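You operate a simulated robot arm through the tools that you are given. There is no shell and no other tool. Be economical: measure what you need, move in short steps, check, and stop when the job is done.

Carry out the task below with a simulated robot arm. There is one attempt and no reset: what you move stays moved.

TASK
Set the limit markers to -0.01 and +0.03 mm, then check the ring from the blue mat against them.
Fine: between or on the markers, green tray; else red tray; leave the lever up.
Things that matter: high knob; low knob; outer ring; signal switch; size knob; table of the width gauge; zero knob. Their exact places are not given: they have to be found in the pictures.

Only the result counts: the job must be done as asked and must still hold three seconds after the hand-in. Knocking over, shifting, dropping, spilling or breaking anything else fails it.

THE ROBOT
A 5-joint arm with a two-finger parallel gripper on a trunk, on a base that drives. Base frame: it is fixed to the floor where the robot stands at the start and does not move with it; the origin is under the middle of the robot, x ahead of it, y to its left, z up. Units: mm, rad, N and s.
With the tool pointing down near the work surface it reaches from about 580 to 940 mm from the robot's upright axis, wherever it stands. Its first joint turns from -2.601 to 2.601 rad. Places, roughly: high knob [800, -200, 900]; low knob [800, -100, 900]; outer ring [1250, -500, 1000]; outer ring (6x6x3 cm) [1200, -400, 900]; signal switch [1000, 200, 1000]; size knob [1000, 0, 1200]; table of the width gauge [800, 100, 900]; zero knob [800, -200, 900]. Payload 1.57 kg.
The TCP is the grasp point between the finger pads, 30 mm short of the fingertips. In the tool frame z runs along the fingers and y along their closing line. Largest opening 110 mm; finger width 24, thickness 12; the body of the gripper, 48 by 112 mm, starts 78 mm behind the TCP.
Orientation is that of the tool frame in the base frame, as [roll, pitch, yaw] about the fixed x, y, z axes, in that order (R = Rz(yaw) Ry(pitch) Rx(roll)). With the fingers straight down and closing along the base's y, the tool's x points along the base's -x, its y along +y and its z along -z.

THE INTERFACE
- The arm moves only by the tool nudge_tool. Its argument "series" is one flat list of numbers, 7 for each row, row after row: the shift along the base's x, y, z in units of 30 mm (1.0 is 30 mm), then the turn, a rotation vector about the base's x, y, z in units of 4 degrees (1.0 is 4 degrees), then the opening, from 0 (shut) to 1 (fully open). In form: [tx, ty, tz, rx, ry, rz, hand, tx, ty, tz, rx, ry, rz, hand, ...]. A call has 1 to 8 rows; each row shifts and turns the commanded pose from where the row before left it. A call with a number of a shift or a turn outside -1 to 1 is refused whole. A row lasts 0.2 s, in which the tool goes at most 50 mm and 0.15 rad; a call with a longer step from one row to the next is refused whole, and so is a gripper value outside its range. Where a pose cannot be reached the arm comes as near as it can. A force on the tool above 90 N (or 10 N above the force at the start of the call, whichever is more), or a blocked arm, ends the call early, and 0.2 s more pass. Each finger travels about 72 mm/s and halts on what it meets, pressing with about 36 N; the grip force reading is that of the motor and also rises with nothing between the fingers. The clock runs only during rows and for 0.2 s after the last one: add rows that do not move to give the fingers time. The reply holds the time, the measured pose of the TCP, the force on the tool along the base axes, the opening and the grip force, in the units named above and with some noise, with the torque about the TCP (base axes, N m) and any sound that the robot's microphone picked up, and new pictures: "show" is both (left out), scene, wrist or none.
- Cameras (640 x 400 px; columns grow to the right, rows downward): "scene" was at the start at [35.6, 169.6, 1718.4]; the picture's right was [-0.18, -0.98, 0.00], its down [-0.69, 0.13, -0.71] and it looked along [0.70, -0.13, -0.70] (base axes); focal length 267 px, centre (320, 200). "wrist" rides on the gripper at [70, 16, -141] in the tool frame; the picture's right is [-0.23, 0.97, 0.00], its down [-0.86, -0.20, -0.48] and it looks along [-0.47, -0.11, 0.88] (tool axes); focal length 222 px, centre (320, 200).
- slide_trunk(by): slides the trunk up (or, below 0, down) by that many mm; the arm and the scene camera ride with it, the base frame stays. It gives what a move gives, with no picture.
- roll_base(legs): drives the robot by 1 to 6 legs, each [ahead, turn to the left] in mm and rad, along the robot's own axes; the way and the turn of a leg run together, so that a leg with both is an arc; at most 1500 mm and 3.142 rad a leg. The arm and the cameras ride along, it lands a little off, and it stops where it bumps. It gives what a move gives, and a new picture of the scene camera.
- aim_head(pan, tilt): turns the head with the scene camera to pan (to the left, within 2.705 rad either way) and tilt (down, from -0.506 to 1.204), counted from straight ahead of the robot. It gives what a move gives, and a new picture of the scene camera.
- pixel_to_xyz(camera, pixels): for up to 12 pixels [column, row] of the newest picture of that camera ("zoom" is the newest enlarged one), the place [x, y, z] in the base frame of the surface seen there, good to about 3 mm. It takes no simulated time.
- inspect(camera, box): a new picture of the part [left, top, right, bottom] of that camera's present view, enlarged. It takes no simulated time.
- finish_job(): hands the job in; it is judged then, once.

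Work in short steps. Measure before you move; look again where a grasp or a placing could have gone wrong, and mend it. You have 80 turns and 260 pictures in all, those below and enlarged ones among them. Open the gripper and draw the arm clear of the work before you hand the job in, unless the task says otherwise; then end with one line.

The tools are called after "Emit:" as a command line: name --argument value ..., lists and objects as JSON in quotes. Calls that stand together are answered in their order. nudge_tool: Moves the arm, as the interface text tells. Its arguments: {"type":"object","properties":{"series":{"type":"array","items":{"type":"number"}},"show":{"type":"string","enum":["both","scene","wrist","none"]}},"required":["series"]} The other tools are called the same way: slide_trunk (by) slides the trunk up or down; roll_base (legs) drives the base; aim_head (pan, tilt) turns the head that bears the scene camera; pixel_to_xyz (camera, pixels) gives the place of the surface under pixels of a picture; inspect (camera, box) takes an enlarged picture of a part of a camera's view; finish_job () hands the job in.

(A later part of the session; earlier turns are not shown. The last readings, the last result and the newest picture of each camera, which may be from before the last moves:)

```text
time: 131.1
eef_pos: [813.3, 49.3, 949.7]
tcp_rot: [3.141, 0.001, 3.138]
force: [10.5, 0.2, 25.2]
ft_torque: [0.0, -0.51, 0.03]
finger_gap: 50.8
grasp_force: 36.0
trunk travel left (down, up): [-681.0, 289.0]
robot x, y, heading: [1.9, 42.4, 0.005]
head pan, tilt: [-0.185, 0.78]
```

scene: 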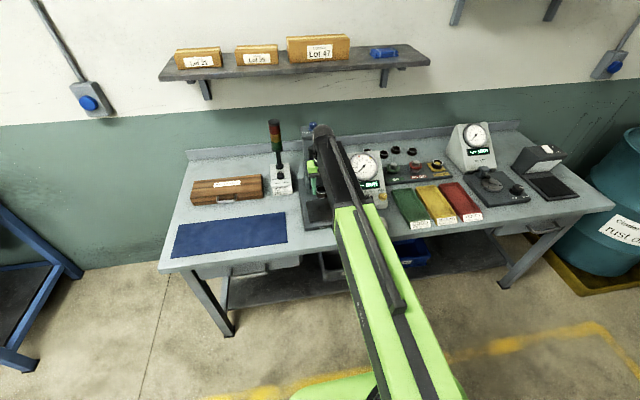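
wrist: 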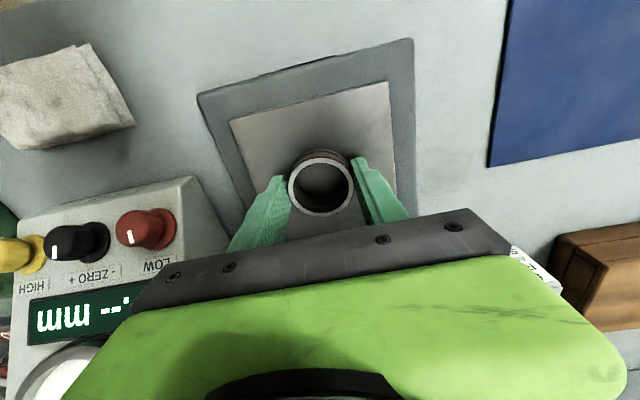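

Ring is on the table. I release, rise 140 mm, retract to x ≈ 730, and look.

Emit:
nudge_tool --series '[0, 0, 0, 0, 0, 0, 0.55, 0, 0, 0, 0, 0, 0, 0.8, 0, 0, 0, 0, 0, 0, 1]' --show "none"

Emit:
slide_trunk --by 140

Emit:
nudge_tool --series '[-1, 0, 0, 0, 0, 0, 0.7, -1, 0, 0, 0, 0, 0, 0.4, -1, 0, 0, 0, 0, 0, 0.2, -1, 0, 0, 0, 0, 0, 0, -1, 0, 0, 0, 0, 0, 0]' --show "both"

Emit:
inspect --camera "wrist" --box '[220, 80, 420, 230]'

```text
time: 131.9
eef_pos: [813.1, 48.5, 948.7]
tcp_rot: [-3.141, -0.002, 3.138]
force: [-0.4, -0.1, 0.4]
ft_torque: [-0.01, 0.02, 0.01]
finger_gap: 109.9
grasp_force: 0.1
trunk travel left (down, up): [-681.0, 289.0]
robot x, y, heading: [-1.9, 43.3, 0.005]
head pan, tilt: [-0.185, 0.78]
```

```text
time: 133.5
eef_pos: [813.3, 49.7, 1087.7]
tcp_rot: [3.141, -0.003, 3.138]
force: [0.2, 0.2, 0.7]
ft_torque: [0.02, -0.05, 0.01]
finger_gap: 109.8
grasp_force: 0.1
trunk travel left (down, up): [-821.0, 149.0]
robot x, y, heading: [-1.6, 44.8, 0.007]
head pan, tilt: [-0.185, 0.78]
```

```text
time: 134.7
eef_pos: [663.8, 49.4, 1088.4]
tcp_rot: [-3.141, 0.0, 3.138]
force: [0.1, -0.2, -0.6]
ft_torque: [-0.01, 0.03, -0.03]
finger_gap: 0.0
grasp_force: 21.2
trunk travel left (down, up): [-821.0, 149.0]
robot x, y, heading: [3.7, 42.3, 0.004]
head pan, tilt: [-0.185, 0.78]
```

scene: 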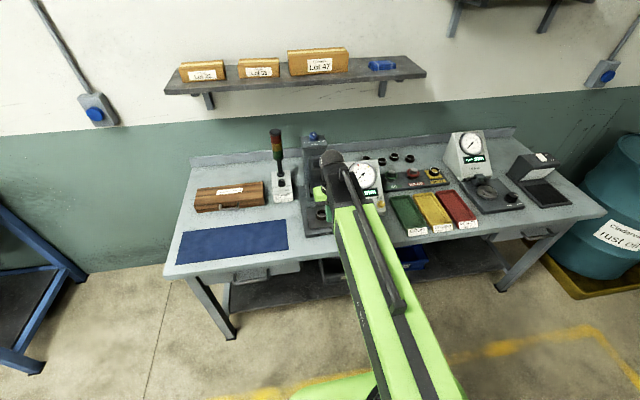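
wrist: 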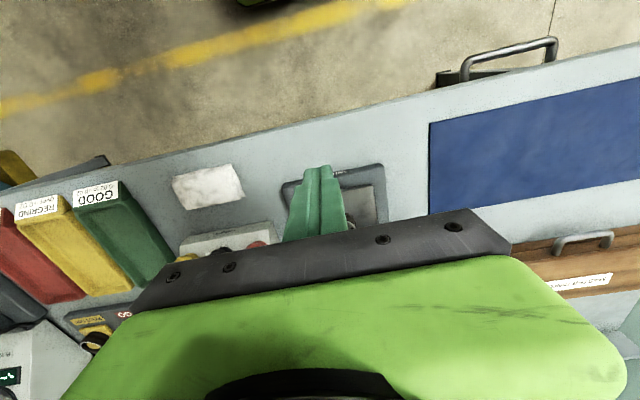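

```text
2.67 times, centred on (320, 155) of wrist
```

zoom: 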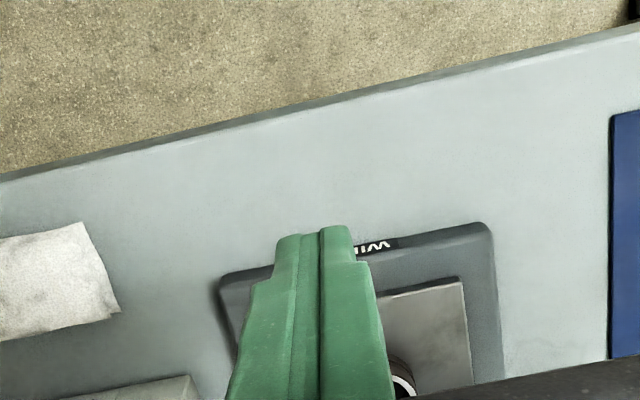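

The lever is up and the ring on the table. For lowering I will grip the bar fore-and-aft, which holds a cylinder firmly: I raise the trunk and spin the hand 90°, then look at the bar.

Emit:
slide_trunk --by 140

Emit:
nudge_tool --series '[0, 0, 0, 0, 0, 1, 0.3, 0, 0, 0, 0, 0, 1, 0.5, 0, 0, 0, 0, 0, 1, 0.5, 0, 0, 0, 0, 0, 1, 0.5, 0, 0, 0, 0, 0, 1, 0.5, 0, 0, 0, 0, 0, 1, 0.5, 0, 0, 0, 0, 0, 1, 0.5, 0, 0, 0, 0, 0, 1, 0.5]' --show "none"

Emit:
nudge_tool --series '[0, 0, 0, 0, 0, 1, 0.5, 0, 0, 0, 0, 0, 1, 0.5, 0, 0, 0, 0, 0, 1, 0.5, 0, 0, 0, 0, 0, 1, 0.5, 0, 0, 0, 0, 0, 1, 0.5, 0, 0, 0, 0, 0, 1, 0.5, 0, 0, 0, 0, 0, 1, 0.5, 0, 0, 0, 0, 0, 1, 0.5]' --show "none"

Emit:
nudge_tool --series '[1, 0, 0, 0, 0, 1, 0.5, 1, 0, 0, 0, 0, 1, 0.5, 0, 0, 0, 0, 0, 1, 0.5, 0, 0, 0, 0, 0, 1, 0.5, 0, 0, 0, 0, 0, 1, 0.5, 0, 0, 0, 0, 0, 1, 0.5, 0, 0, 0, 0, 0, 0.5, 0.5]' --show "both"

```text
time: 136.4
eef_pos: [665.3, 49.3, 1228.4]
tcp_rot: [-3.141, -0.002, 3.138]
force: [0.7, -0.7, -0.5]
ft_torque: [-0.01, -0.07, 0.02]
finger_gap: 0.0
grasp_force: 21.0
trunk travel left (down, up): [-961.0, 9.0]
robot x, y, heading: [0.3, 47.5, -0.0]
head pan, tilt: [-0.185, 0.78]
```

```text
time: 138.2
eef_pos: [665.2, 50.7, 1227.7]
tcp_rot: [-3.14, -0.003, -2.584]
force: [-0.3, -0.3, -0.7]
ft_torque: [0.0, 0.03, 0.0]
finger_gap: 55.0
grasp_force: 0.1
trunk travel left (down, up): [-961.0, 9.0]
robot x, y, heading: [0.3, 48.6, 0.003]
head pan, tilt: [-0.185, 0.78]
```

```text
time: 140.0
eef_pos: [666.0, 50.5, 1228.1]
tcp_rot: [3.141, -0.003, -2.027]
force: [0.6, -0.5, -0.8]
ft_torque: [0.01, -0.02, 0.0]
finger_gap: 54.7
grasp_force: 0.0
trunk travel left (down, up): [-961.0, 9.0]
robot x, y, heading: [-0.6, 47.5, 0.005]
head pan, tilt: [-0.185, 0.78]
```

```text
time: 141.6
eef_pos: [724.2, 49.8, 1227.8]
tcp_rot: [-3.14, -0.003, -1.573]
force: [-0.2, 0.0, -0.3]
ft_torque: [-0.03, 0.01, 0.04]
finger_gap: 55.0
grasp_force: 0.1
trunk travel left (down, up): [-961.0, 9.0]
robot x, y, heading: [-4.3, 46.4, 0.007]
head pan, tilt: [-0.185, 0.78]
```

scene: 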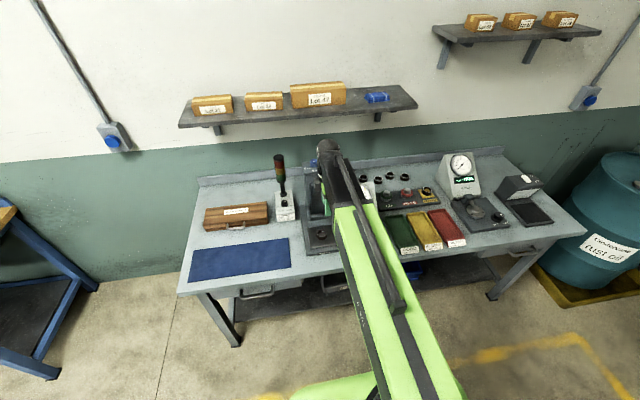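
wrist: 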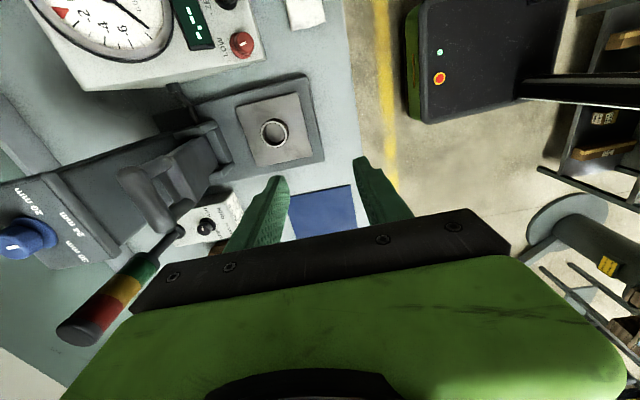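

The wrist camera now sees the raised bar at (147,200) and the ring centred on the table at (273,132). I measure the bar.

Emit:
inspect --camera "wrist" --box '[90, 100, 310, 250]'

Emit:
pixel_to_xyz --camera "wrist" --pixels '[[145, 198], [125, 175], [160, 220], [135, 198], [157, 200], [170, 175], [273, 121], [273, 146], [260, 133], [287, 132]]'

```text
2.67 times, centred on (200, 175) of wrist
```

zoom: 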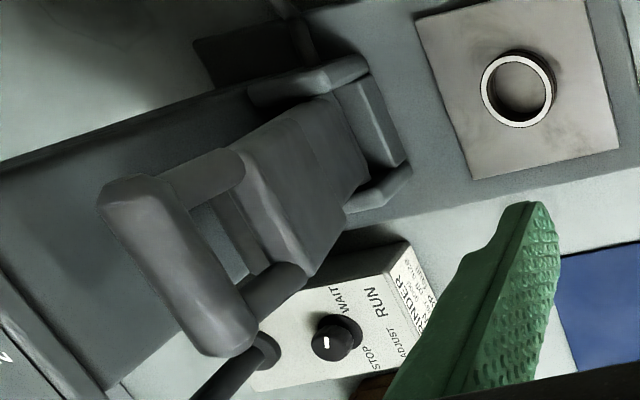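

```text
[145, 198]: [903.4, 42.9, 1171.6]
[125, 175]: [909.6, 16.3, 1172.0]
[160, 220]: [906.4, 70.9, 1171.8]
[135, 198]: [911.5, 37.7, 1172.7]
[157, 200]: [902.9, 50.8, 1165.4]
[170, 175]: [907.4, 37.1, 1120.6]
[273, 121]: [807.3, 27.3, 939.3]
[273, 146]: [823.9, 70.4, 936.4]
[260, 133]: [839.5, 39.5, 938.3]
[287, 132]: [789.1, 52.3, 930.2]
```

Bar centre ≈ (907, 48, 1163), up angle ≈ 78°, hinge ≈ (952, 950), radius 218. I move above it, descend so tips reach 20 mm below its axis, and close.

Emit:
nudge_tool --series '[1, 0, 0, 0, 0, 0, 0.5, 1, 0, 0, 0, 0, 0, 0.5, 1, 0, 0, 0, 0, 0, 0.5, 1, 0, 0, 0, 0, 0, 0.5, 1, 0, 0, 0, 0, 0, 0.5, 1, -0.05, 0, 0, 0, 0, 0.5, 0.07, 0, 0, 0, 0, 0, 0.5]' --show "none"

Emit:
slide_trunk --by -54

Emit:
nudge_tool --series '[0, 0, 0, 0, 0, 0, 0.1, 0, 0, 0, 0, 0, 0, 0.1, 0, 0, 0, 0, 0, 0, 0.1]' --show "wrist"

```text
time: 143.2
eef_pos: [907.6, 47.2, 1229.1]
tcp_rot: [3.142, -0.002, -1.574]
force: [-0.7, 0.5, 0.4]
ft_torque: [0.0, 0.02, 0.03]
finger_gap: 55.0
grasp_force: 0.1
trunk travel left (down, up): [-961.0, 9.0]
robot x, y, heading: [1.0, 45.5, 0.004]
head pan, tilt: [-0.185, 0.78]
```

```text
time: 144.2
eef_pos: [907.4, 46.1, 1173.5]
tcp_rot: [3.14, -0.003, -1.575]
force: [0.3, -0.3, 0.5]
ft_torque: [-0.02, -0.03, -0.02]
finger_gap: 54.9
grasp_force: 0.0
trunk travel left (down, up): [-907.0, 63.0]
robot x, y, heading: [-3.2, 50.2, 0.009]
head pan, tilt: [-0.185, 0.78]
```

```text
time: 144.9
eef_pos: [908.5, 47.1, 1174.5]
tcp_rot: [-3.141, -0.001, -1.576]
force: [1.5, 0.6, -0.6]
ft_torque: [-0.06, -0.05, -0.6]
finger_gap: 23.9
grasp_force: 35.8
trunk travel left (down, up): [-907.0, 63.0]
robot x, y, heading: [-2.7, 48.9, 0.004]
head pan, tilt: [-0.185, 0.78]
```

wrist: 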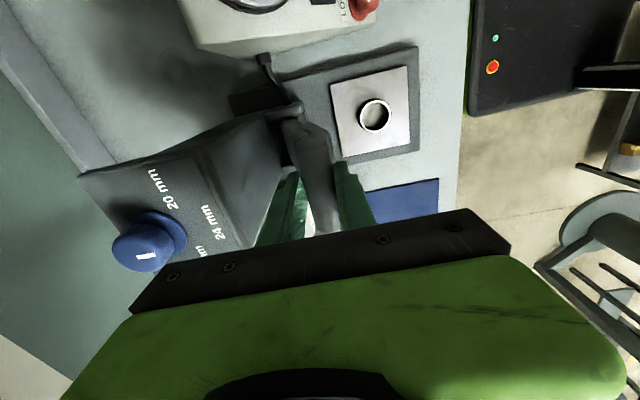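

Bar firmly gripped (24 mm). The size knob is near in view; I check its pointer.

Emit:
inspect --camera "wrist" --box '[80, 160, 240, 280]'

Emit:
pixel_to_xyz --camera "zoom" --pixels '[[245, 355], [265, 380], [200, 355], [270, 300], [580, 260], [340, 110], [190, 310]]'

```text
3.33 times, centred on (160, 220) of wrist
```

zoom: 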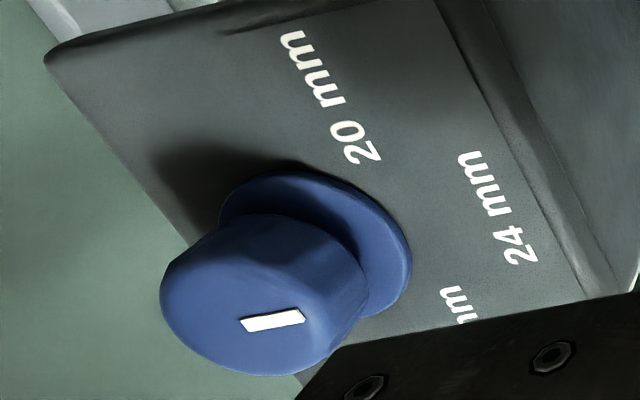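

```text
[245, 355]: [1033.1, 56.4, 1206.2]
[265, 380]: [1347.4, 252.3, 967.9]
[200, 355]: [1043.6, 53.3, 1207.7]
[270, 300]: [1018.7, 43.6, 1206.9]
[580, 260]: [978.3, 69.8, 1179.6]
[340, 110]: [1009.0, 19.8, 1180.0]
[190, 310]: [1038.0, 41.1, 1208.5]
```

Pointer faces forward at 24 mm, matching the ring's width. I lower the lever along its arc (78° to 46°) in steps.

Emit:
nudge_tool --series '[-0.49, 0, 0, 0, 0, 0, 0.1]' --show "none"

Emit:
slide_trunk --by -8.3

Emit:
nudge_tool --series '[-0.49, 0, 0, 0, 0, 0, 0.1, -0.46, 0, 0, 0, 0, 0, 0.1]' --show "none"

Emit:
slide_trunk --by -12.4

Emit:
nudge_tool --series '[-0.46, 0, 0, 0, 0, 0, 0.1, -0.43, 0, 0, 0, 0, 0, 0.1]' --show "none"

Emit:
slide_trunk --by -16

Emit:
nudge_tool --series '[-0.43, 0, 0, 0, 0, 0, 0.1, -0.39, 0, 0, 0, 0, 0, 0.1]' --show "none"

Emit:
slide_trunk --by -19.6

Emit:
nudge_tool --series '[-0.39, 0, 0, 0, 0, 0, 0.1]' --show "wrist"

```text
time: 145.3
eef_pos: [895.9, 46.7, 1173.3]
tcp_rot: [3.14, -0.002, -1.576]
force: [3.9, 0.3, -15.7]
ft_torque: [0.07, -0.18, -0.6]
finger_gap: 23.5
grasp_force: 35.8
trunk travel left (down, up): [-907.0, 63.0]
robot x, y, heading: [-0.7, 39.7, 0.007]
head pan, tilt: [-0.185, 0.78]
```

```text
time: 145.9
eef_pos: [891.0, 47.2, 1168.6]
tcp_rot: [3.141, -0.002, -1.578]
force: [-8.3, 0.6, 28.7]
ft_torque: [-0.04, 0.13, -0.86]
finger_gap: 24.1
grasp_force: 35.7
trunk travel left (down, up): [-899.0, 71.0]
robot x, y, heading: [-1.1, 46.8, 0.003]
head pan, tilt: [-0.185, 0.78]
```

```text
time: 146.5
eef_pos: [869.0, 46.9, 1161.3]
tcp_rot: [3.14, -0.001, -1.575]
force: [9.1, -0.6, -27.2]
ft_torque: [0.14, -0.09, -0.56]
finger_gap: 23.5
grasp_force: 36.0
trunk travel left (down, up): [-899.0, 71.0]
robot x, y, heading: [2.1, 45.4, 0.005]
head pan, tilt: [-0.185, 0.78]
```

```text
time: 147.1
eef_pos: [859.1, 47.4, 1157.4]
tcp_rot: [-3.141, -0.003, -1.574]
force: [-13.5, 0.2, 28.5]
ft_torque: [-0.06, 0.27, -0.85]
finger_gap: 23.8
grasp_force: 36.4
trunk travel left (down, up): [-886.0, 84.0]
robot x, y, heading: [4.2, 45.2, 0.005]
head pan, tilt: [-0.185, 0.78]
```

```text
time: 147.7
eef_pos: [843.4, 47.3, 1148.8]
tcp_rot: [3.141, -0.002, -1.574]
force: [14.0, 3.2, -28.4]
ft_torque: [-0.05, -0.1, -0.89]
finger_gap: 23.9
grasp_force: 35.9
trunk travel left (down, up): [-886.0, 84.0]
robot x, y, heading: [0.3, 42.9, 0.006]
head pan, tilt: [-0.185, 0.78]
```

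```text
time: 148.3
eef_pos: [830.9, 47.8, 1141.1]
tcp_rot: [3.14, -0.001, -1.575]
force: [-19.9, 5.8, 27.8]
ft_torque: [0.12, 0.35, -0.56]
finger_gap: 23.7
grasp_force: 35.5
trunk travel left (down, up): [-870.0, 100.0]
robot x, y, heading: [-0.9, 42.2, 0.002]
head pan, tilt: [-0.185, 0.78]
```

```text
time: 148.9
eef_pos: [819.5, 47.0, 1132.5]
tcp_rot: [-3.14, -0.002, -1.573]
force: [20.6, 11.8, -30.6]
ft_torque: [-0.3, -0.25, -0.88]
finger_gap: 23.5
grasp_force: 35.8
trunk travel left (down, up): [-870.0, 100.0]
robot x, y, heading: [-1.6, 48.0, 0.008]
head pan, tilt: [-0.185, 0.78]
```

```text
time: 149.6
eef_pos: [805.1, 47.2, 1121.3]
tcp_rot: [3.14, -0.002, -1.575]
force: [-25.3, 12.6, 24.3]
ft_torque: [0.21, 0.54, -0.54]
finger_gap: 23.7
grasp_force: 36.0
trunk travel left (down, up): [-851.0, 119.0]
robot x, y, heading: [-1.0, 45.4, 0.005]
head pan, tilt: [-0.185, 0.78]
```

```text
time: 150.0
eef_pos: [800.2, 47.6, 1118.0]
tcp_rot: [-3.137, -0.004, -1.574]
force: [-2.1, 14.6, 0.9]
ft_torque: [0.13, -0.04, -0.65]
finger_gap: 23.7
grasp_force: 35.6
trunk travel left (down, up): [-851.0, 119.0]
robot x, y, heading: [-0.3, 42.9, 0.004]
head pan, tilt: [-0.185, 0.78]
```

wrist: 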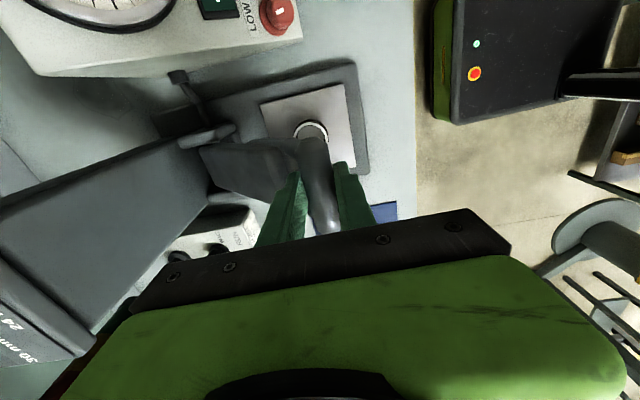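

Works well, about 46° now. I continue down to about 14°.

Emit:
nudge_tool --series '[-0.34, 0.03, 0, 0, 0, 0, 0.1]' --show "none"

Emit:
slide_trunk --by -22.6

Emit:
nudge_tool --series '[-0.62, 0, 0, 0, 0, 0, 0.1]' --show "none"

Emit:
slide_trunk --by -25.2

Emit:
nudge_tool --series '[-0.5, 0, 0, 0, 0, 0, 0.1]' --show "none"

Emit:
slide_trunk --by -27.3

Emit:
nudge_tool --series '[-0.38, 0, 0, 0, 0, 0, 0.1]' --show "none"

Emit:
slide_trunk --by -29

Emit:
nudge_tool --series '[-0.23, 0, 0, 0, 0, 0, 0.1]' --show "both"

```text
time: 150.4
eef_pos: [796.5, 46.3, 1114.1]
tcp_rot: [-3.139, -0.002, -1.575]
force: [23.3, 12.6, -24.9]
ft_torque: [0.32, -0.21, -0.48]
finger_gap: 23.8
grasp_force: 35.9
trunk travel left (down, up): [-851.0, 119.0]
robot x, y, heading: [2.2, 46.5, 0.005]
head pan, tilt: [-0.185, 0.78]
```

```text
time: 151.1
eef_pos: [783.2, 47.5, 1099.3]
tcp_rot: [3.141, -0.004, -1.575]
force: [-28.3, 11.7, 18.5]
ft_torque: [0.08, 0.63, -0.5]
finger_gap: 23.6
grasp_force: 35.9
trunk travel left (down, up): [-828.0, 142.0]
robot x, y, heading: [-1.4, 49.9, 0.005]
head pan, tilt: [-0.185, 0.78]
```

```text
time: 151.5
eef_pos: [778.4, 45.5, 1091.6]
tcp_rot: [-3.137, -0.004, -1.575]
force: [22.5, 9.8, -18.7]
ft_torque: [0.25, -0.31, -0.48]
finger_gap: 23.5
grasp_force: 36.1
trunk travel left (down, up): [-828.0, 142.0]
robot x, y, heading: [-0.3, 44.7, 0.006]
head pan, tilt: [-0.185, 0.78]
```

```text
time: 152.2
eef_pos: [766.9, 46.4, 1072.7]
tcp_rot: [3.138, -0.002, -1.574]
force: [-26.8, 6.6, 11.7]
ft_torque: [-0.09, 0.72, -0.57]
finger_gap: 23.7
grasp_force: 35.8
trunk travel left (down, up): [-803.0, 167.0]
robot x, y, heading: [1.0, 45.0, 0.004]
head pan, tilt: [-0.185, 0.78]
```

```text
time: 152.6
eef_pos: [762.4, 47.2, 1067.1]
tcp_rot: [-3.136, -0.004, -1.573]
force: [21.7, 7.1, -14.0]
ft_torque: [-0.03, -0.29, -0.53]
finger_gap: 23.7
grasp_force: 36.1
trunk travel left (down, up): [-803.0, 167.0]
robot x, y, heading: [0.9, 47.8, 0.006]
head pan, tilt: [-0.185, 0.78]
```

```text
time: 153.3
eef_pos: [751.5, 47.4, 1045.2]
tcp_rot: [3.139, -0.004, -1.574]
force: [-22.8, 7.5, 4.6]
ft_torque: [0.15, 0.64, -0.66]
finger_gap: 23.4
grasp_force: 35.9
trunk travel left (down, up): [-776.0, 194.0]
robot x, y, heading: [2.2, 42.7, 0.004]
head pan, tilt: [-0.185, 0.78]
```

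```text
time: 153.7
eef_pos: [749.7, 46.6, 1041.6]
tcp_rot: [-3.136, -0.004, -1.575]
force: [19.6, 5.5, -9.0]
ft_torque: [0.28, -0.31, -0.51]
finger_gap: 24.0
grasp_force: 36.3
trunk travel left (down, up): [-776.0, 194.0]
robot x, y, heading: [-5.1, 46.1, 0.006]
head pan, tilt: [-0.185, 0.78]
```

```text
time: 154.5
eef_pos: [741.6, 47.8, 1015.0]
tcp_rot: [3.14, -0.004, -1.573]
force: [-12.9, 6.1, -1.9]
ft_torque: [0.08, 0.48, -0.54]
finger_gap: 23.6
grasp_force: 35.7
trunk travel left (down, up): [-747.0, 223.0]
robot x, y, heading: [-2.3, 46.9, 0.002]
head pan, tilt: [-0.185, 0.78]
```

```text
time: 154.9
eef_pos: [742.3, 47.3, 1012.3]
tcp_rot: [-3.14, -0.006, -1.574]
force: [15.8, 7.8, -3.5]
ft_torque: [-0.1, -0.35, -0.42]
finger_gap: 23.8
grasp_force: 35.8
trunk travel left (down, up): [-747.0, 223.0]
robot x, y, heading: [-2.9, 44.9, 0.007]
head pan, tilt: [-0.185, 0.78]
```

scene: 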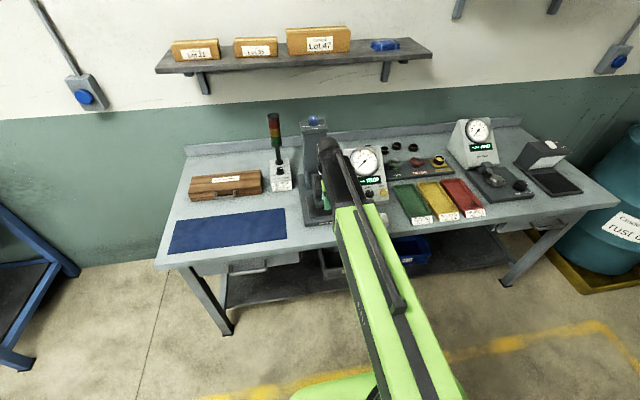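
wrist: 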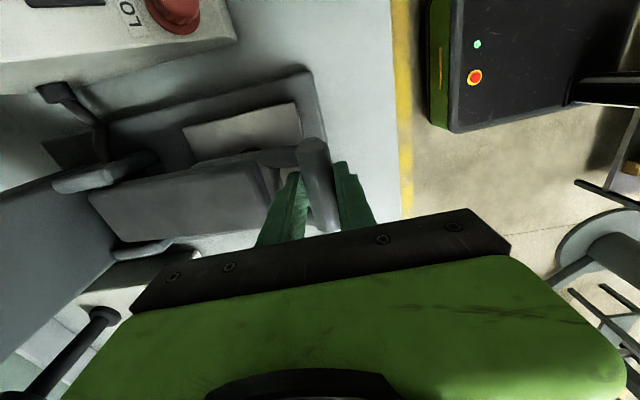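

At ≈14°. I continue down slowly watching the vertical force.

Emit:
slide_trunk --by -20

Emit:
nudge_tool --series '[-0.05, 0, 0, 0, 0, 0, 0.1]' --show "none"

Emit:
slide_trunk --by -10

Emit:
slide_trunk --by -5

Emit:
inspect --camera "scene" --box '[290, 130, 400, 230]'

Emit:
inspect --camera "wrist" --box '[60, 80, 380, 260]'

```text
time: 155.6
eef_pos: [737.3, 47.5, 993.7]
tcp_rot: [3.137, -0.001, -1.574]
force: [5.7, 7.2, -3.9]
ft_torque: [0.19, 0.2, -0.54]
finger_gap: 23.7
grasp_force: 35.7
trunk travel left (down, up): [-727.0, 243.0]
robot x, y, heading: [-2.9, 43.7, 0.001]
head pan, tilt: [-0.185, 0.78]
```

```text
time: 155.9
eef_pos: [738.4, 46.7, 993.3]
tcp_rot: [3.14, 0.0, -1.575]
force: [12.3, 9.7, -1.9]
ft_torque: [0.0, -0.32, -0.54]
finger_gap: 23.7
grasp_force: 35.8
trunk travel left (down, up): [-727.0, 243.0]
robot x, y, heading: [-1.0, 45.1, 0.002]
head pan, tilt: [-0.185, 0.78]
```

```text
time: 156.5
eef_pos: [737.7, 47.2, 983.7]
tcp_rot: [3.141, -0.004, -1.575]
force: [16.3, 10.1, 11.0]
ft_torque: [0.24, -0.32, -0.51]
finger_gap: 23.7
grasp_force: 35.6
trunk travel left (down, up): [-717.0, 253.0]
robot x, y, heading: [-0.8, 40.4, 0.009]
head pan, tilt: [-0.185, 0.78]
```

```text
time: 157.1
eef_pos: [737.4, 46.2, 978.0]
tcp_rot: [-3.139, -0.003, -1.575]
force: [23.4, 3.3, 24.1]
ft_torque: [0.02, -0.44, -0.52]
finger_gap: 23.6
grasp_force: 35.5
trunk travel left (down, up): [-712.0, 258.0]
robot x, y, heading: [-0.6, 44.6, 0.001]
head pan, tilt: [-0.185, 0.78]
```

```text
4.00 times, centred on (345, 180) of scene
```

zoom: 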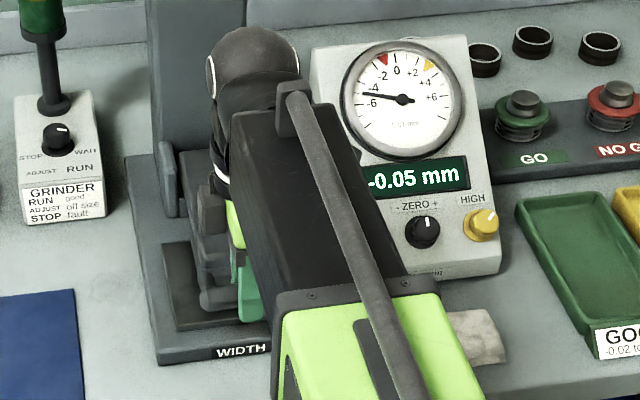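

```text
2.00 times, centred on (220, 170) of wrist
```

zoom: 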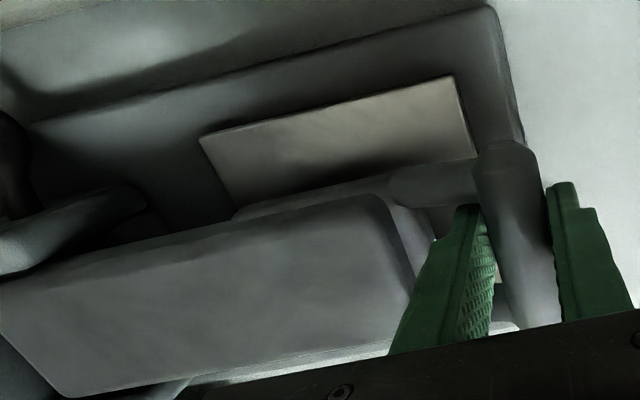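

Reading −0.05 mm while pressed. I release the grip so that the lever rests by itself, and read again.

Emit:
nudge_tool --series '[0, 0, 0, 0, 0, 0, 0.3, 0, 0, 0, 0, 0, 0, 0.5, 0, 0, 0, 0, 0, 0, 0.5]' --show "none"

Emit:
inspect --camera "scene" --box '[335, 140, 385, 205]'

Emit:
inspect --camera "wrist" --box '[60, 80, 380, 260]'

```text
time: 157.9
eef_pos: [736.5, 45.5, 979.1]
tcp_rot: [-3.14, -0.002, -1.573]
force: [0.9, 0.2, 0.0]
ft_torque: [0.0, 0.0, -0.02]
finger_gap: 55.0
grasp_force: 0.1
trunk travel left (down, up): [-712.0, 258.0]
robot x, y, heading: [-2.3, 46.6, -0.001]
head pan, tilt: [-0.185, 0.78]
```

```text
6.15 times, centred on (360, 172) of scene
```

zoom: 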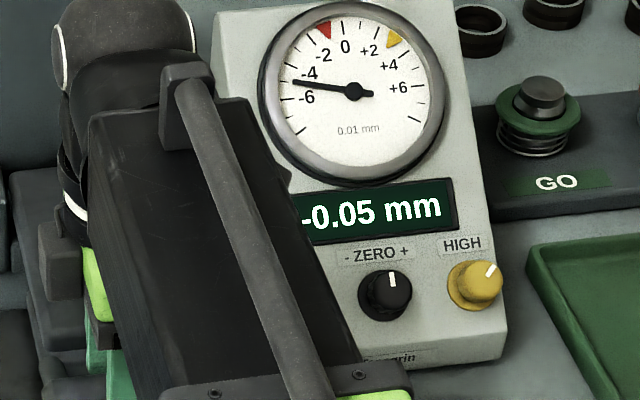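

```text
2.00 times, centred on (220, 170) of wrist
```

zoom: 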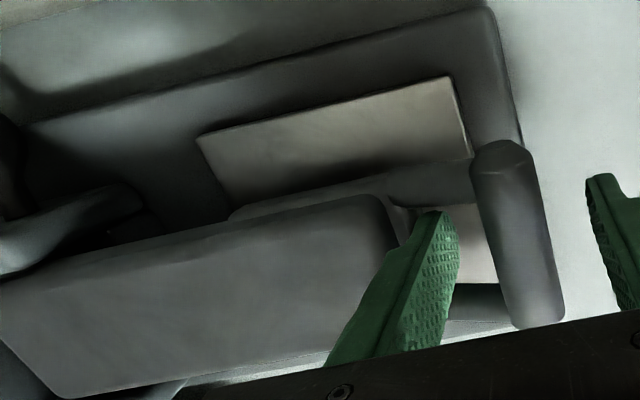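

Steady −0.05 mm: below the low marker, so the ring goes to the red tray. I regrip the bar and raise the lever along the same arc.

Emit:
nudge_tool --series '[0, 0.03, 0, 0, 0, 0, 0.1, 0, 0, 0, 0, 0, 0, 0.1, 0, 0, 0, 0, 0, 0, 0.1]' --show "none"

Emit:
slide_trunk --by 20

Emit:
nudge_tool --series '[0.1, 0, 0, 0, 0, 0, 0.1]' --show "none"

Emit:
slide_trunk --by 15

Emit:
nudge_tool --series '[0.26, 0, 0, 0, 0, 0, 0.1]' --show "none"

Emit:
slide_trunk --by 29

Emit:
nudge_tool --series '[0.38, 0, 0, 0, 0, 0, 0.1]' --show "wrist"

```text
time: 158.7
eef_pos: [738.5, 47.0, 978.2]
tcp_rot: [-3.14, -0.001, -1.574]
force: [11.1, -0.7, 6.9]
ft_torque: [-0.1, -0.18, -0.54]
finger_gap: 23.8
grasp_force: 35.1
trunk travel left (down, up): [-712.0, 258.0]
robot x, y, heading: [-3.0, 42.1, 0.002]
head pan, tilt: [-0.185, 0.78]
```

```text
time: 159.3
eef_pos: [738.7, 46.8, 996.9]
tcp_rot: [3.142, -0.002, -1.574]
force: [20.3, -1.0, -4.1]
ft_torque: [-0.15, -0.48, -0.51]
finger_gap: 23.7
grasp_force: 36.0
trunk travel left (down, up): [-732.0, 238.0]
robot x, y, heading: [1.0, 47.8, -0.0]
head pan, tilt: [-0.185, 0.78]
```

```text
time: 159.7
eef_pos: [738.8, 46.3, 998.1]
tcp_rot: [3.138, -0.002, -1.574]
force: [9.6, -0.3, -4.4]
ft_torque: [-0.23, 0.17, -0.49]
finger_gap: 23.5
grasp_force: 35.6
trunk travel left (down, up): [-732.0, 238.0]
robot x, y, heading: [-1.7, 45.3, -0.0]
head pan, tilt: [-0.185, 0.78]
```

```text
time: 160.4
eef_pos: [741.4, 47.7, 1012.2]
tcp_rot: [3.141, 0.0, -1.574]
force: [19.1, -0.1, -4.7]
ft_torque: [-0.06, -0.5, -0.49]
finger_gap: 23.7
grasp_force: 36.0
trunk travel left (down, up): [-747.0, 223.0]
robot x, y, heading: [-1.9, 44.4, 0.004]
head pan, tilt: [-0.185, 0.78]
```

```text
time: 160.8
eef_pos: [742.2, 47.1, 1015.1]
tcp_rot: [3.137, -0.001, -1.575]
force: [-18.8, 0.2, 0.8]
ft_torque: [0.07, 0.41, -0.45]
finger_gap: 23.9
grasp_force: 35.5
trunk travel left (down, up): [-747.0, 223.0]
robot x, y, heading: [-2.8, 44.0, 0.004]
head pan, tilt: [-0.185, 0.78]
```

```text
time: 161.5
eef_pos: [750.2, 46.3, 1040.7]
tcp_rot: [-3.14, -0.002, -1.574]
force: [10.9, -0.2, -5.0]
ft_torque: [-0.04, -0.4, -0.53]
finger_gap: 23.6
grasp_force: 35.5
trunk travel left (down, up): [-776.0, 194.0]
robot x, y, heading: [-3.5, 43.3, 0.001]
head pan, tilt: [-0.185, 0.78]
```

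```text
time: 161.9
eef_pos: [752.1, 47.2, 1046.2]
tcp_rot: [3.138, -0.002, -1.575]
force: [-36.8, -1.1, 12.1]
ft_torque: [-0.07, 0.64, -0.5]
finger_gap: 23.8
grasp_force: 35.4
trunk travel left (down, up): [-776.0, 194.0]
robot x, y, heading: [-1.9, 45.3, 0.002]
head pan, tilt: [-0.185, 0.78]
```

wrist: 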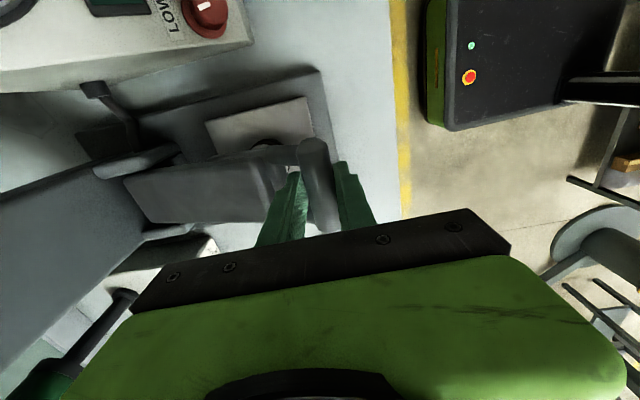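

Following well. I continue to ≈54°.

Emit:
slide_trunk --by 27.3

Emit:
nudge_tool --series '[0.42, 0, 0, 0, 0, 0, 0.1]' --show "none"

Emit:
slide_trunk --by 25.2

Emit:
nudge_tool --series '[0.6, 0, 0, 0, 0, 0, 0.1]' --show "none"

Emit:
slide_trunk --by 22.6

Emit:
nudge_tool --series '[0.35, 0, 0, 0, 0, 0, 0.1, 0.37, 0, 0, 0, 0, 0, 0.1]' --show "none"

Emit:
slide_trunk --by 19.6

Emit:
nudge_tool --series '[0.4, 0, 0, 0, 0, 0, 0.1, 0, 0, 0, 0, 0, 0, 0.1]' --show "wrist"

```text
time: 162.6
eef_pos: [762.3, 46.7, 1068.9]
tcp_rot: [-3.137, -0.002, -1.575]
force: [5.8, -1.4, -4.9]
ft_torque: [-0.07, -0.39, -0.49]
finger_gap: 23.8
grasp_force: 35.9
trunk travel left (down, up): [-803.0, 167.0]
robot x, y, heading: [-1.0, 44.7, 0.001]
head pan, tilt: [-0.185, 0.78]
```

```text
time: 163.0
eef_pos: [763.9, 46.0, 1073.3]
tcp_rot: [3.139, -0.002, -1.574]
force: [-38.9, -1.9, 18.5]
ft_torque: [-0.15, 0.77, -0.47]
finger_gap: 23.6
grasp_force: 35.9
trunk travel left (down, up): [-803.0, 167.0]
robot x, y, heading: [-5.0, 42.3, 0.004]
head pan, tilt: [-0.185, 0.78]
```

```text
time: 163.8
eef_pos: [775.4, 46.6, 1092.9]
tcp_rot: [-3.138, -0.002, -1.575]
force: [10.8, -3.8, -9.5]
ft_torque: [-0.23, -0.43, -0.5]
finger_gap: 23.7
grasp_force: 35.5
trunk travel left (down, up): [-828.0, 142.0]
robot x, y, heading: [2.5, 45.3, -0.0]
head pan, tilt: [-0.185, 0.78]
```

```text
time: 164.2
eef_pos: [779.3, 46.8, 1099.7]
tcp_rot: [3.136, 0.0, -1.574]
force: [-37.4, 0.3, 24.4]
ft_torque: [-0.45, 0.83, -0.52]
finger_gap: 23.6
grasp_force: 35.8
trunk travel left (down, up): [-828.0, 142.0]
robot x, y, heading: [-1.3, 46.5, -0.002]
head pan, tilt: [-0.185, 0.78]
```

```text
time: 164.8
eef_pos: [793.0, 46.2, 1114.5]
tcp_rot: [-3.137, -0.002, -1.573]
force: [13.2, 0.3, -13.5]
ft_torque: [0.18, -0.36, -0.55]
finger_gap: 23.8
grasp_force: 35.6
trunk travel left (down, up): [-851.0, 119.0]
robot x, y, heading: [-2.3, 47.9, 0.005]
head pan, tilt: [-0.185, 0.78]
```

```text
time: 165.4
eef_pos: [805.7, 46.0, 1121.4]
tcp_rot: [-3.134, -0.003, -1.572]
force: [-4.0, -0.3, 3.1]
ft_torque: [0.01, -0.92, -0.1]
finger_gap: 23.9
grasp_force: 8.1
trunk travel left (down, up): [-851.0, 119.0]
robot x, y, heading: [-1.6, 47.0, 0.006]
head pan, tilt: [-0.185, 0.78]
```

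```text
time: 166.1
eef_pos: [816.3, 45.4, 1132.8]
tcp_rot: [-3.141, -0.004, -1.576]
force: [20.5, -1.7, -29.2]
ft_torque: [-0.08, -0.23, -0.57]
finger_gap: 23.8
grasp_force: 36.3
trunk travel left (down, up): [-870.0, 100.0]
robot x, y, heading: [0.3, 45.6, 0.003]
head pan, tilt: [-0.185, 0.78]
```

```text
time: 166.7
eef_pos: [821.5, 44.7, 1137.2]
tcp_rot: [3.139, -0.003, -1.573]
force: [-2.7, -7.9, -2.3]
ft_torque: [-0.26, 0.34, -0.44]
finger_gap: 23.5
grasp_force: 35.8
trunk travel left (down, up): [-870.0, 100.0]
robot x, y, heading: [2.1, 44.8, 0.004]
head pan, tilt: [-0.185, 0.78]
```

wrist: 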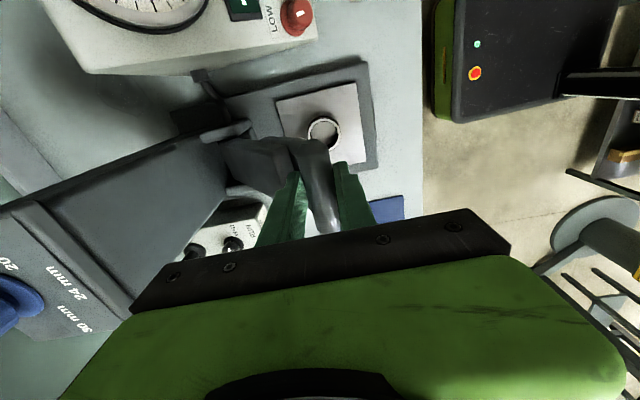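

At ≈53°; I go on to the stop at ≈78°.

Emit:
nudge_tool --series '[0.35, 0, 0, 0, 0, 0, 0.1]' --show "none"

Emit:
slide_trunk --by 16

Emit:
nudge_tool --series '[0.45, 0, 0, 0, 0, 0, 0.1, 0.4, 0, 0, 0, 0, 0, 0.1]' --show "none"

Emit:
slide_trunk --by 12.4

Emit:
nudge_tool --series '[0.45, 0, 0, 0, 0, 0, 0.1, 0.45, 0, 0, 0, 0, 0, 0.1]' --show "none"

Emit:
slide_trunk --by 7

Emit:
nudge_tool --series '[0.35, 0, 0, 0, 0, 0, 0.1, 0.2, 0, 0, 0, 0, 0, 0.1]' --show "wrist"

```text
time: 167.1
eef_pos: [827.6, 44.4, 1140.9]
tcp_rot: [3.141, -0.004, -1.573]
force: [-21.0, -7.5, 27.1]
ft_torque: [-0.31, 0.42, -0.51]
finger_gap: 23.8
grasp_force: 35.8
trunk travel left (down, up): [-870.0, 100.0]
robot x, y, heading: [-0.6, 45.4, 0.006]
head pan, tilt: [-0.185, 0.78]
```

```text
time: 167.7
eef_pos: [839.1, 45.0, 1149.4]
tcp_rot: [3.141, -0.003, -1.574]
force: [14.3, -5.8, -27.5]
ft_torque: [-0.16, -0.17, -0.88]
finger_gap: 24.1
grasp_force: 36.2
trunk travel left (down, up): [-886.0, 84.0]
robot x, y, heading: [1.0, 43.8, 0.002]
head pan, tilt: [-0.185, 0.78]
```

```text
time: 168.3
eef_pos: [854.3, 45.0, 1158.4]
tcp_rot: [3.141, -0.002, -1.574]
force: [-15.3, -7.3, 27.4]
ft_torque: [-0.15, 0.32, -0.49]
finger_gap: 23.8
grasp_force: 35.4
trunk travel left (down, up): [-886.0, 84.0]
robot x, y, heading: [0.7, 48.8, -0.0]
head pan, tilt: [-0.185, 0.78]
```

```text
time: 168.9
eef_pos: [864.1, 44.7, 1161.7]
tcp_rot: [3.14, -0.003, -1.573]
force: [10.1, -8.2, -25.2]
ft_torque: [-0.22, -0.16, -0.52]
finger_gap: 23.8
grasp_force: 36.4
trunk travel left (down, up): [-899.0, 71.0]
robot x, y, heading: [-2.4, 47.2, 0.004]
head pan, tilt: [-0.185, 0.78]
```

```text
time: 169.5
eef_pos: [882.7, 44.6, 1168.0]
tcp_rot: [-3.141, 0.0, -1.574]
force: [-8.2, -7.4, 25.1]
ft_torque: [-0.25, 0.22, -0.58]
finger_gap: 23.7
grasp_force: 36.0
trunk travel left (down, up): [-899.0, 71.0]
robot x, y, heading: [0.3, 45.5, 0.012]
head pan, tilt: [-0.185, 0.78]
```

```text
time: 170.1
eef_pos: [888.4, 45.1, 1171.3]
tcp_rot: [3.141, -0.002, -1.574]
force: [4.1, -6.7, -11.1]
ft_torque: [-0.01, -0.23, -0.45]
finger_gap: 23.6
grasp_force: 35.9
trunk travel left (down, up): [-906.0, 64.0]
robot x, y, heading: [-2.1, 46.9, 0.001]
head pan, tilt: [-0.185, 0.78]
```

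```text
time: 170.7
eef_pos: [902.0, 44.4, 1174.5]
tcp_rot: [-3.141, -0.001, -1.574]
force: [-2.7, -6.4, 12.5]
ft_torque: [-0.19, 0.19, -0.55]
finger_gap: 23.4
grasp_force: 35.9
trunk travel left (down, up): [-906.0, 64.0]
robot x, y, heading: [-0.4, 45.3, 0.003]
head pan, tilt: [-0.185, 0.78]
```

wrist: 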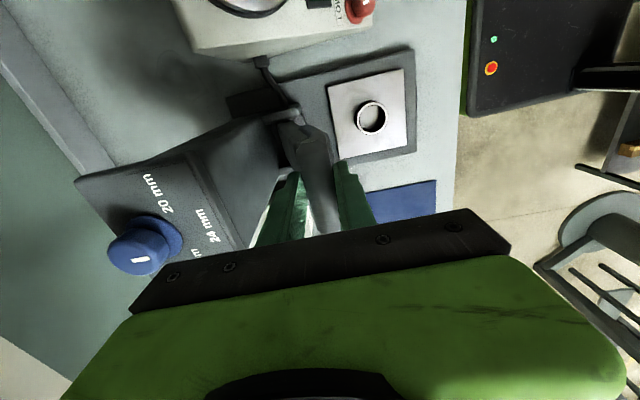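

Near the stop; I push 7 mm more, then release and rise, watching the lever.

Emit:
nudge_tool --series '[0.25, 0, 0, 0, 0, 0, 0.1, 0, 0, 0, 0, 0, 0, 0.1]' --show "none"

Emit:
nudge_tool --series '[0, 0, 0, 0, 0, 0, 0.3, 0, 0, 0, 0, 0, 0, 0.45, 0, 0, 0, 0, 0, 0, 0.45]' --show "wrist"

Emit:
slide_trunk --by 55

Emit:
inspect --camera "wrist" --box '[190, 40, 450, 220]'

```text
time: 171.3
eef_pos: [908.1, 44.7, 1174.8]
tcp_rot: [-3.14, -0.001, -1.574]
force: [-2.6, -7.1, 25.3]
ft_torque: [-0.1, 0.01, -0.51]
finger_gap: 23.7
grasp_force: 35.3
trunk travel left (down, up): [-906.0, 64.0]
robot x, y, heading: [2.7, 46.4, 0.002]
head pan, tilt: [-0.185, 0.78]
```

```text
time: 172.1
eef_pos: [909.6, 45.2, 1171.5]
tcp_rot: [3.141, -0.002, -1.575]
force: [-0.9, 0.2, 0.0]
ft_torque: [0.01, -0.02, -0.03]
finger_gap: 49.6
grasp_force: 0.0
trunk travel left (down, up): [-906.0, 64.0]
robot x, y, heading: [-5.1, 45.0, 0.003]
head pan, tilt: [-0.185, 0.78]
```

wrist: 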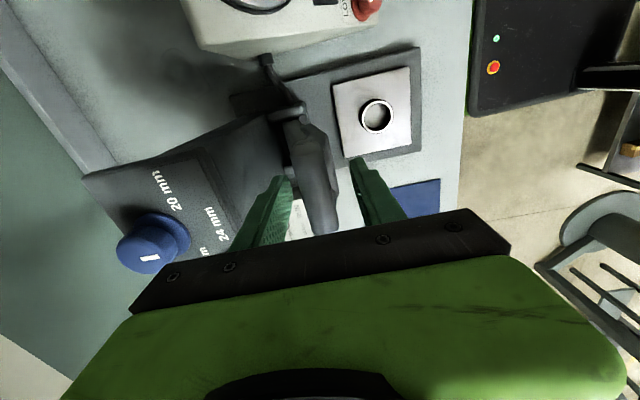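

```text
time: 173.1
eef_pos: [910.2, 45.2, 1227.9]
tcp_rot: [-3.141, -0.001, -1.576]
force: [-0.2, 0.7, 0.0]
ft_torque: [0.01, 0.01, -0.01]
finger_gap: 49.5
grasp_force: 0.0
trunk travel left (down, up): [-961.0, 9.0]
robot x, y, heading: [-2.6, 46.1, 0.005]
head pan, tilt: [-0.185, 0.78]
```

```text
2.22 times, centred on (320, 130) of wrist
```

zoom: 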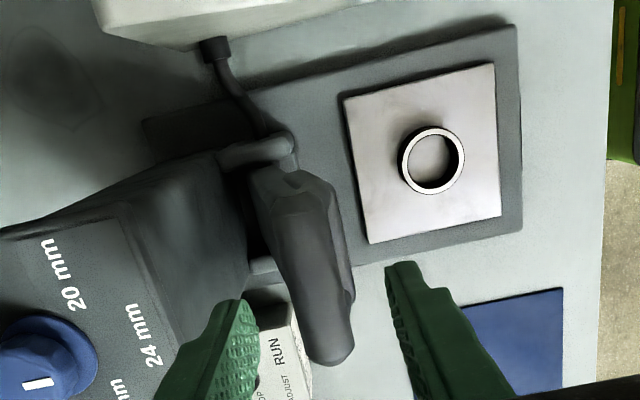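

The lever stays up and the ring sits on the table. I measure the ring for picking.

Emit:
pixel_to_xyz --camera "zoom" --pixels '[[432, 133], [430, 190], [403, 160], [460, 158]]'

Emit:
nudge_tool --series '[-1, 0, 0, 0, 0, 0, 0.75, -1, 0, 0, 0, 0, 0, 0.75, -1, 0.1, 0, 0, 0, 0, 0.75, -0.2, 0, 0, 0, 0, 0, 0.75]' --show "both"

Emit:
inspect --camera "wrist" --box '[220, 60, 420, 210]'

```text
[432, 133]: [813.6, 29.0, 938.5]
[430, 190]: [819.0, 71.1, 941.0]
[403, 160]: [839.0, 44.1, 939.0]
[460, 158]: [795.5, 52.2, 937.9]
```

```text
time: 174.1
eef_pos: [814.6, 47.4, 1228.4]
tcp_rot: [-3.141, -0.001, -1.574]
force: [0.5, -0.1, -0.1]
ft_torque: [-0.03, 0.01, 0.01]
finger_gap: 82.5
grasp_force: 0.0
trunk travel left (down, up): [-961.0, 9.0]
robot x, y, heading: [-0.1, 43.7, 0.004]
head pan, tilt: [-0.185, 0.78]
```

scene: 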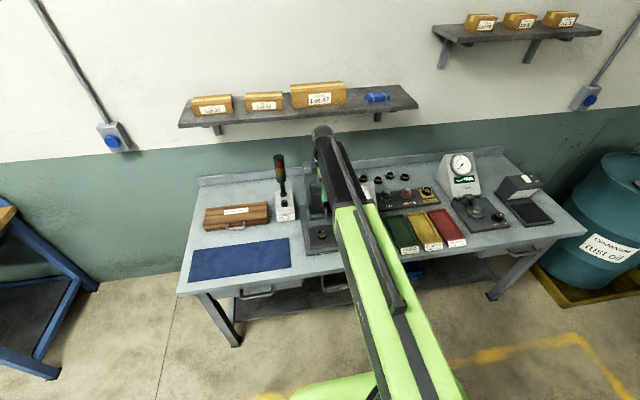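
wrist: 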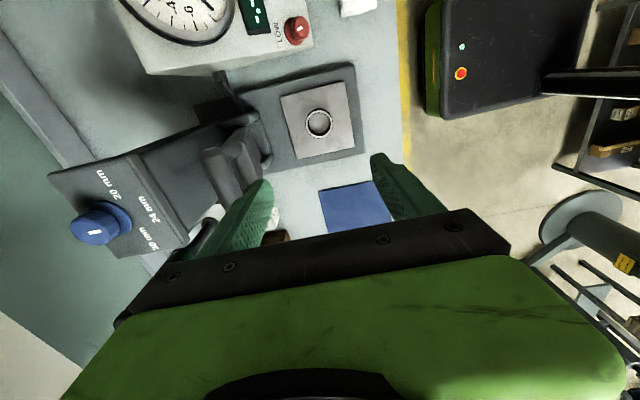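

```text
2.67 times, centred on (320, 135) of wrist
```

zoom: 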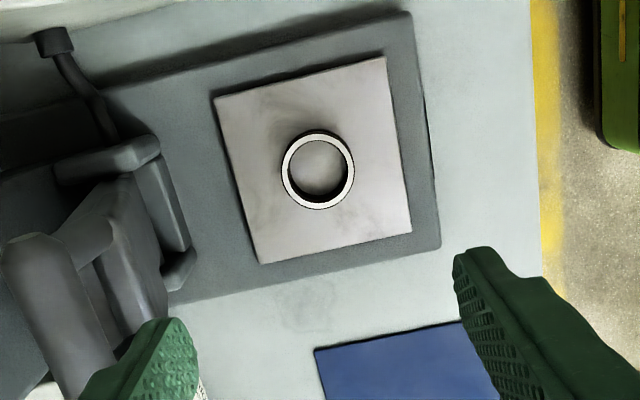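

Ring centred in the hand (319,124 vs 320,123 expected). I descend 277 mm and grip it.

Emit:
slide_trunk --by -277

Emit:
nudge_tool --series '[0, 0, 0, 0, 0, 0, 0.3, 0, 0, 0, 0, 0, 0, 0.3, 0, 0, 0, 0, 0, 0, 0.3]' --show "wrist"

```text
time: 176.9
eef_pos: [813.9, 47.6, 949.1]
tcp_rot: [3.141, -0.003, -1.575]
force: [0.4, -0.2, -0.3]
ft_torque: [-0.01, 0.05, -0.03]
finger_gap: 82.6
grasp_force: 0.1
trunk travel left (down, up): [-684.0, 286.0]
robot x, y, heading: [-2.9, 46.2, 0.007]
head pan, tilt: [-0.185, 0.78]
```

```text
time: 177.7
eef_pos: [814.0, 47.1, 951.2]
tcp_rot: [-3.142, -0.001, -1.573]
force: [1.2, 0.1, 0.5]
ft_torque: [-0.01, -0.01, -0.01]
finger_gap: 51.4
grasp_force: 36.2
trunk travel left (down, up): [-684.0, 286.0]
robot x, y, heading: [-2.7, 44.3, 0.005]
head pan, tilt: [-0.185, 0.78]
5 turns are left
```

wrist: 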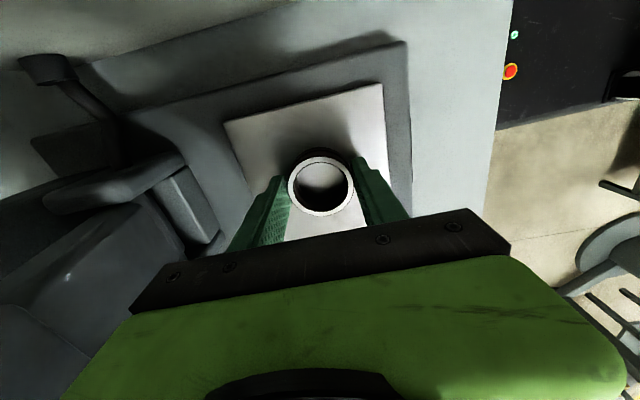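

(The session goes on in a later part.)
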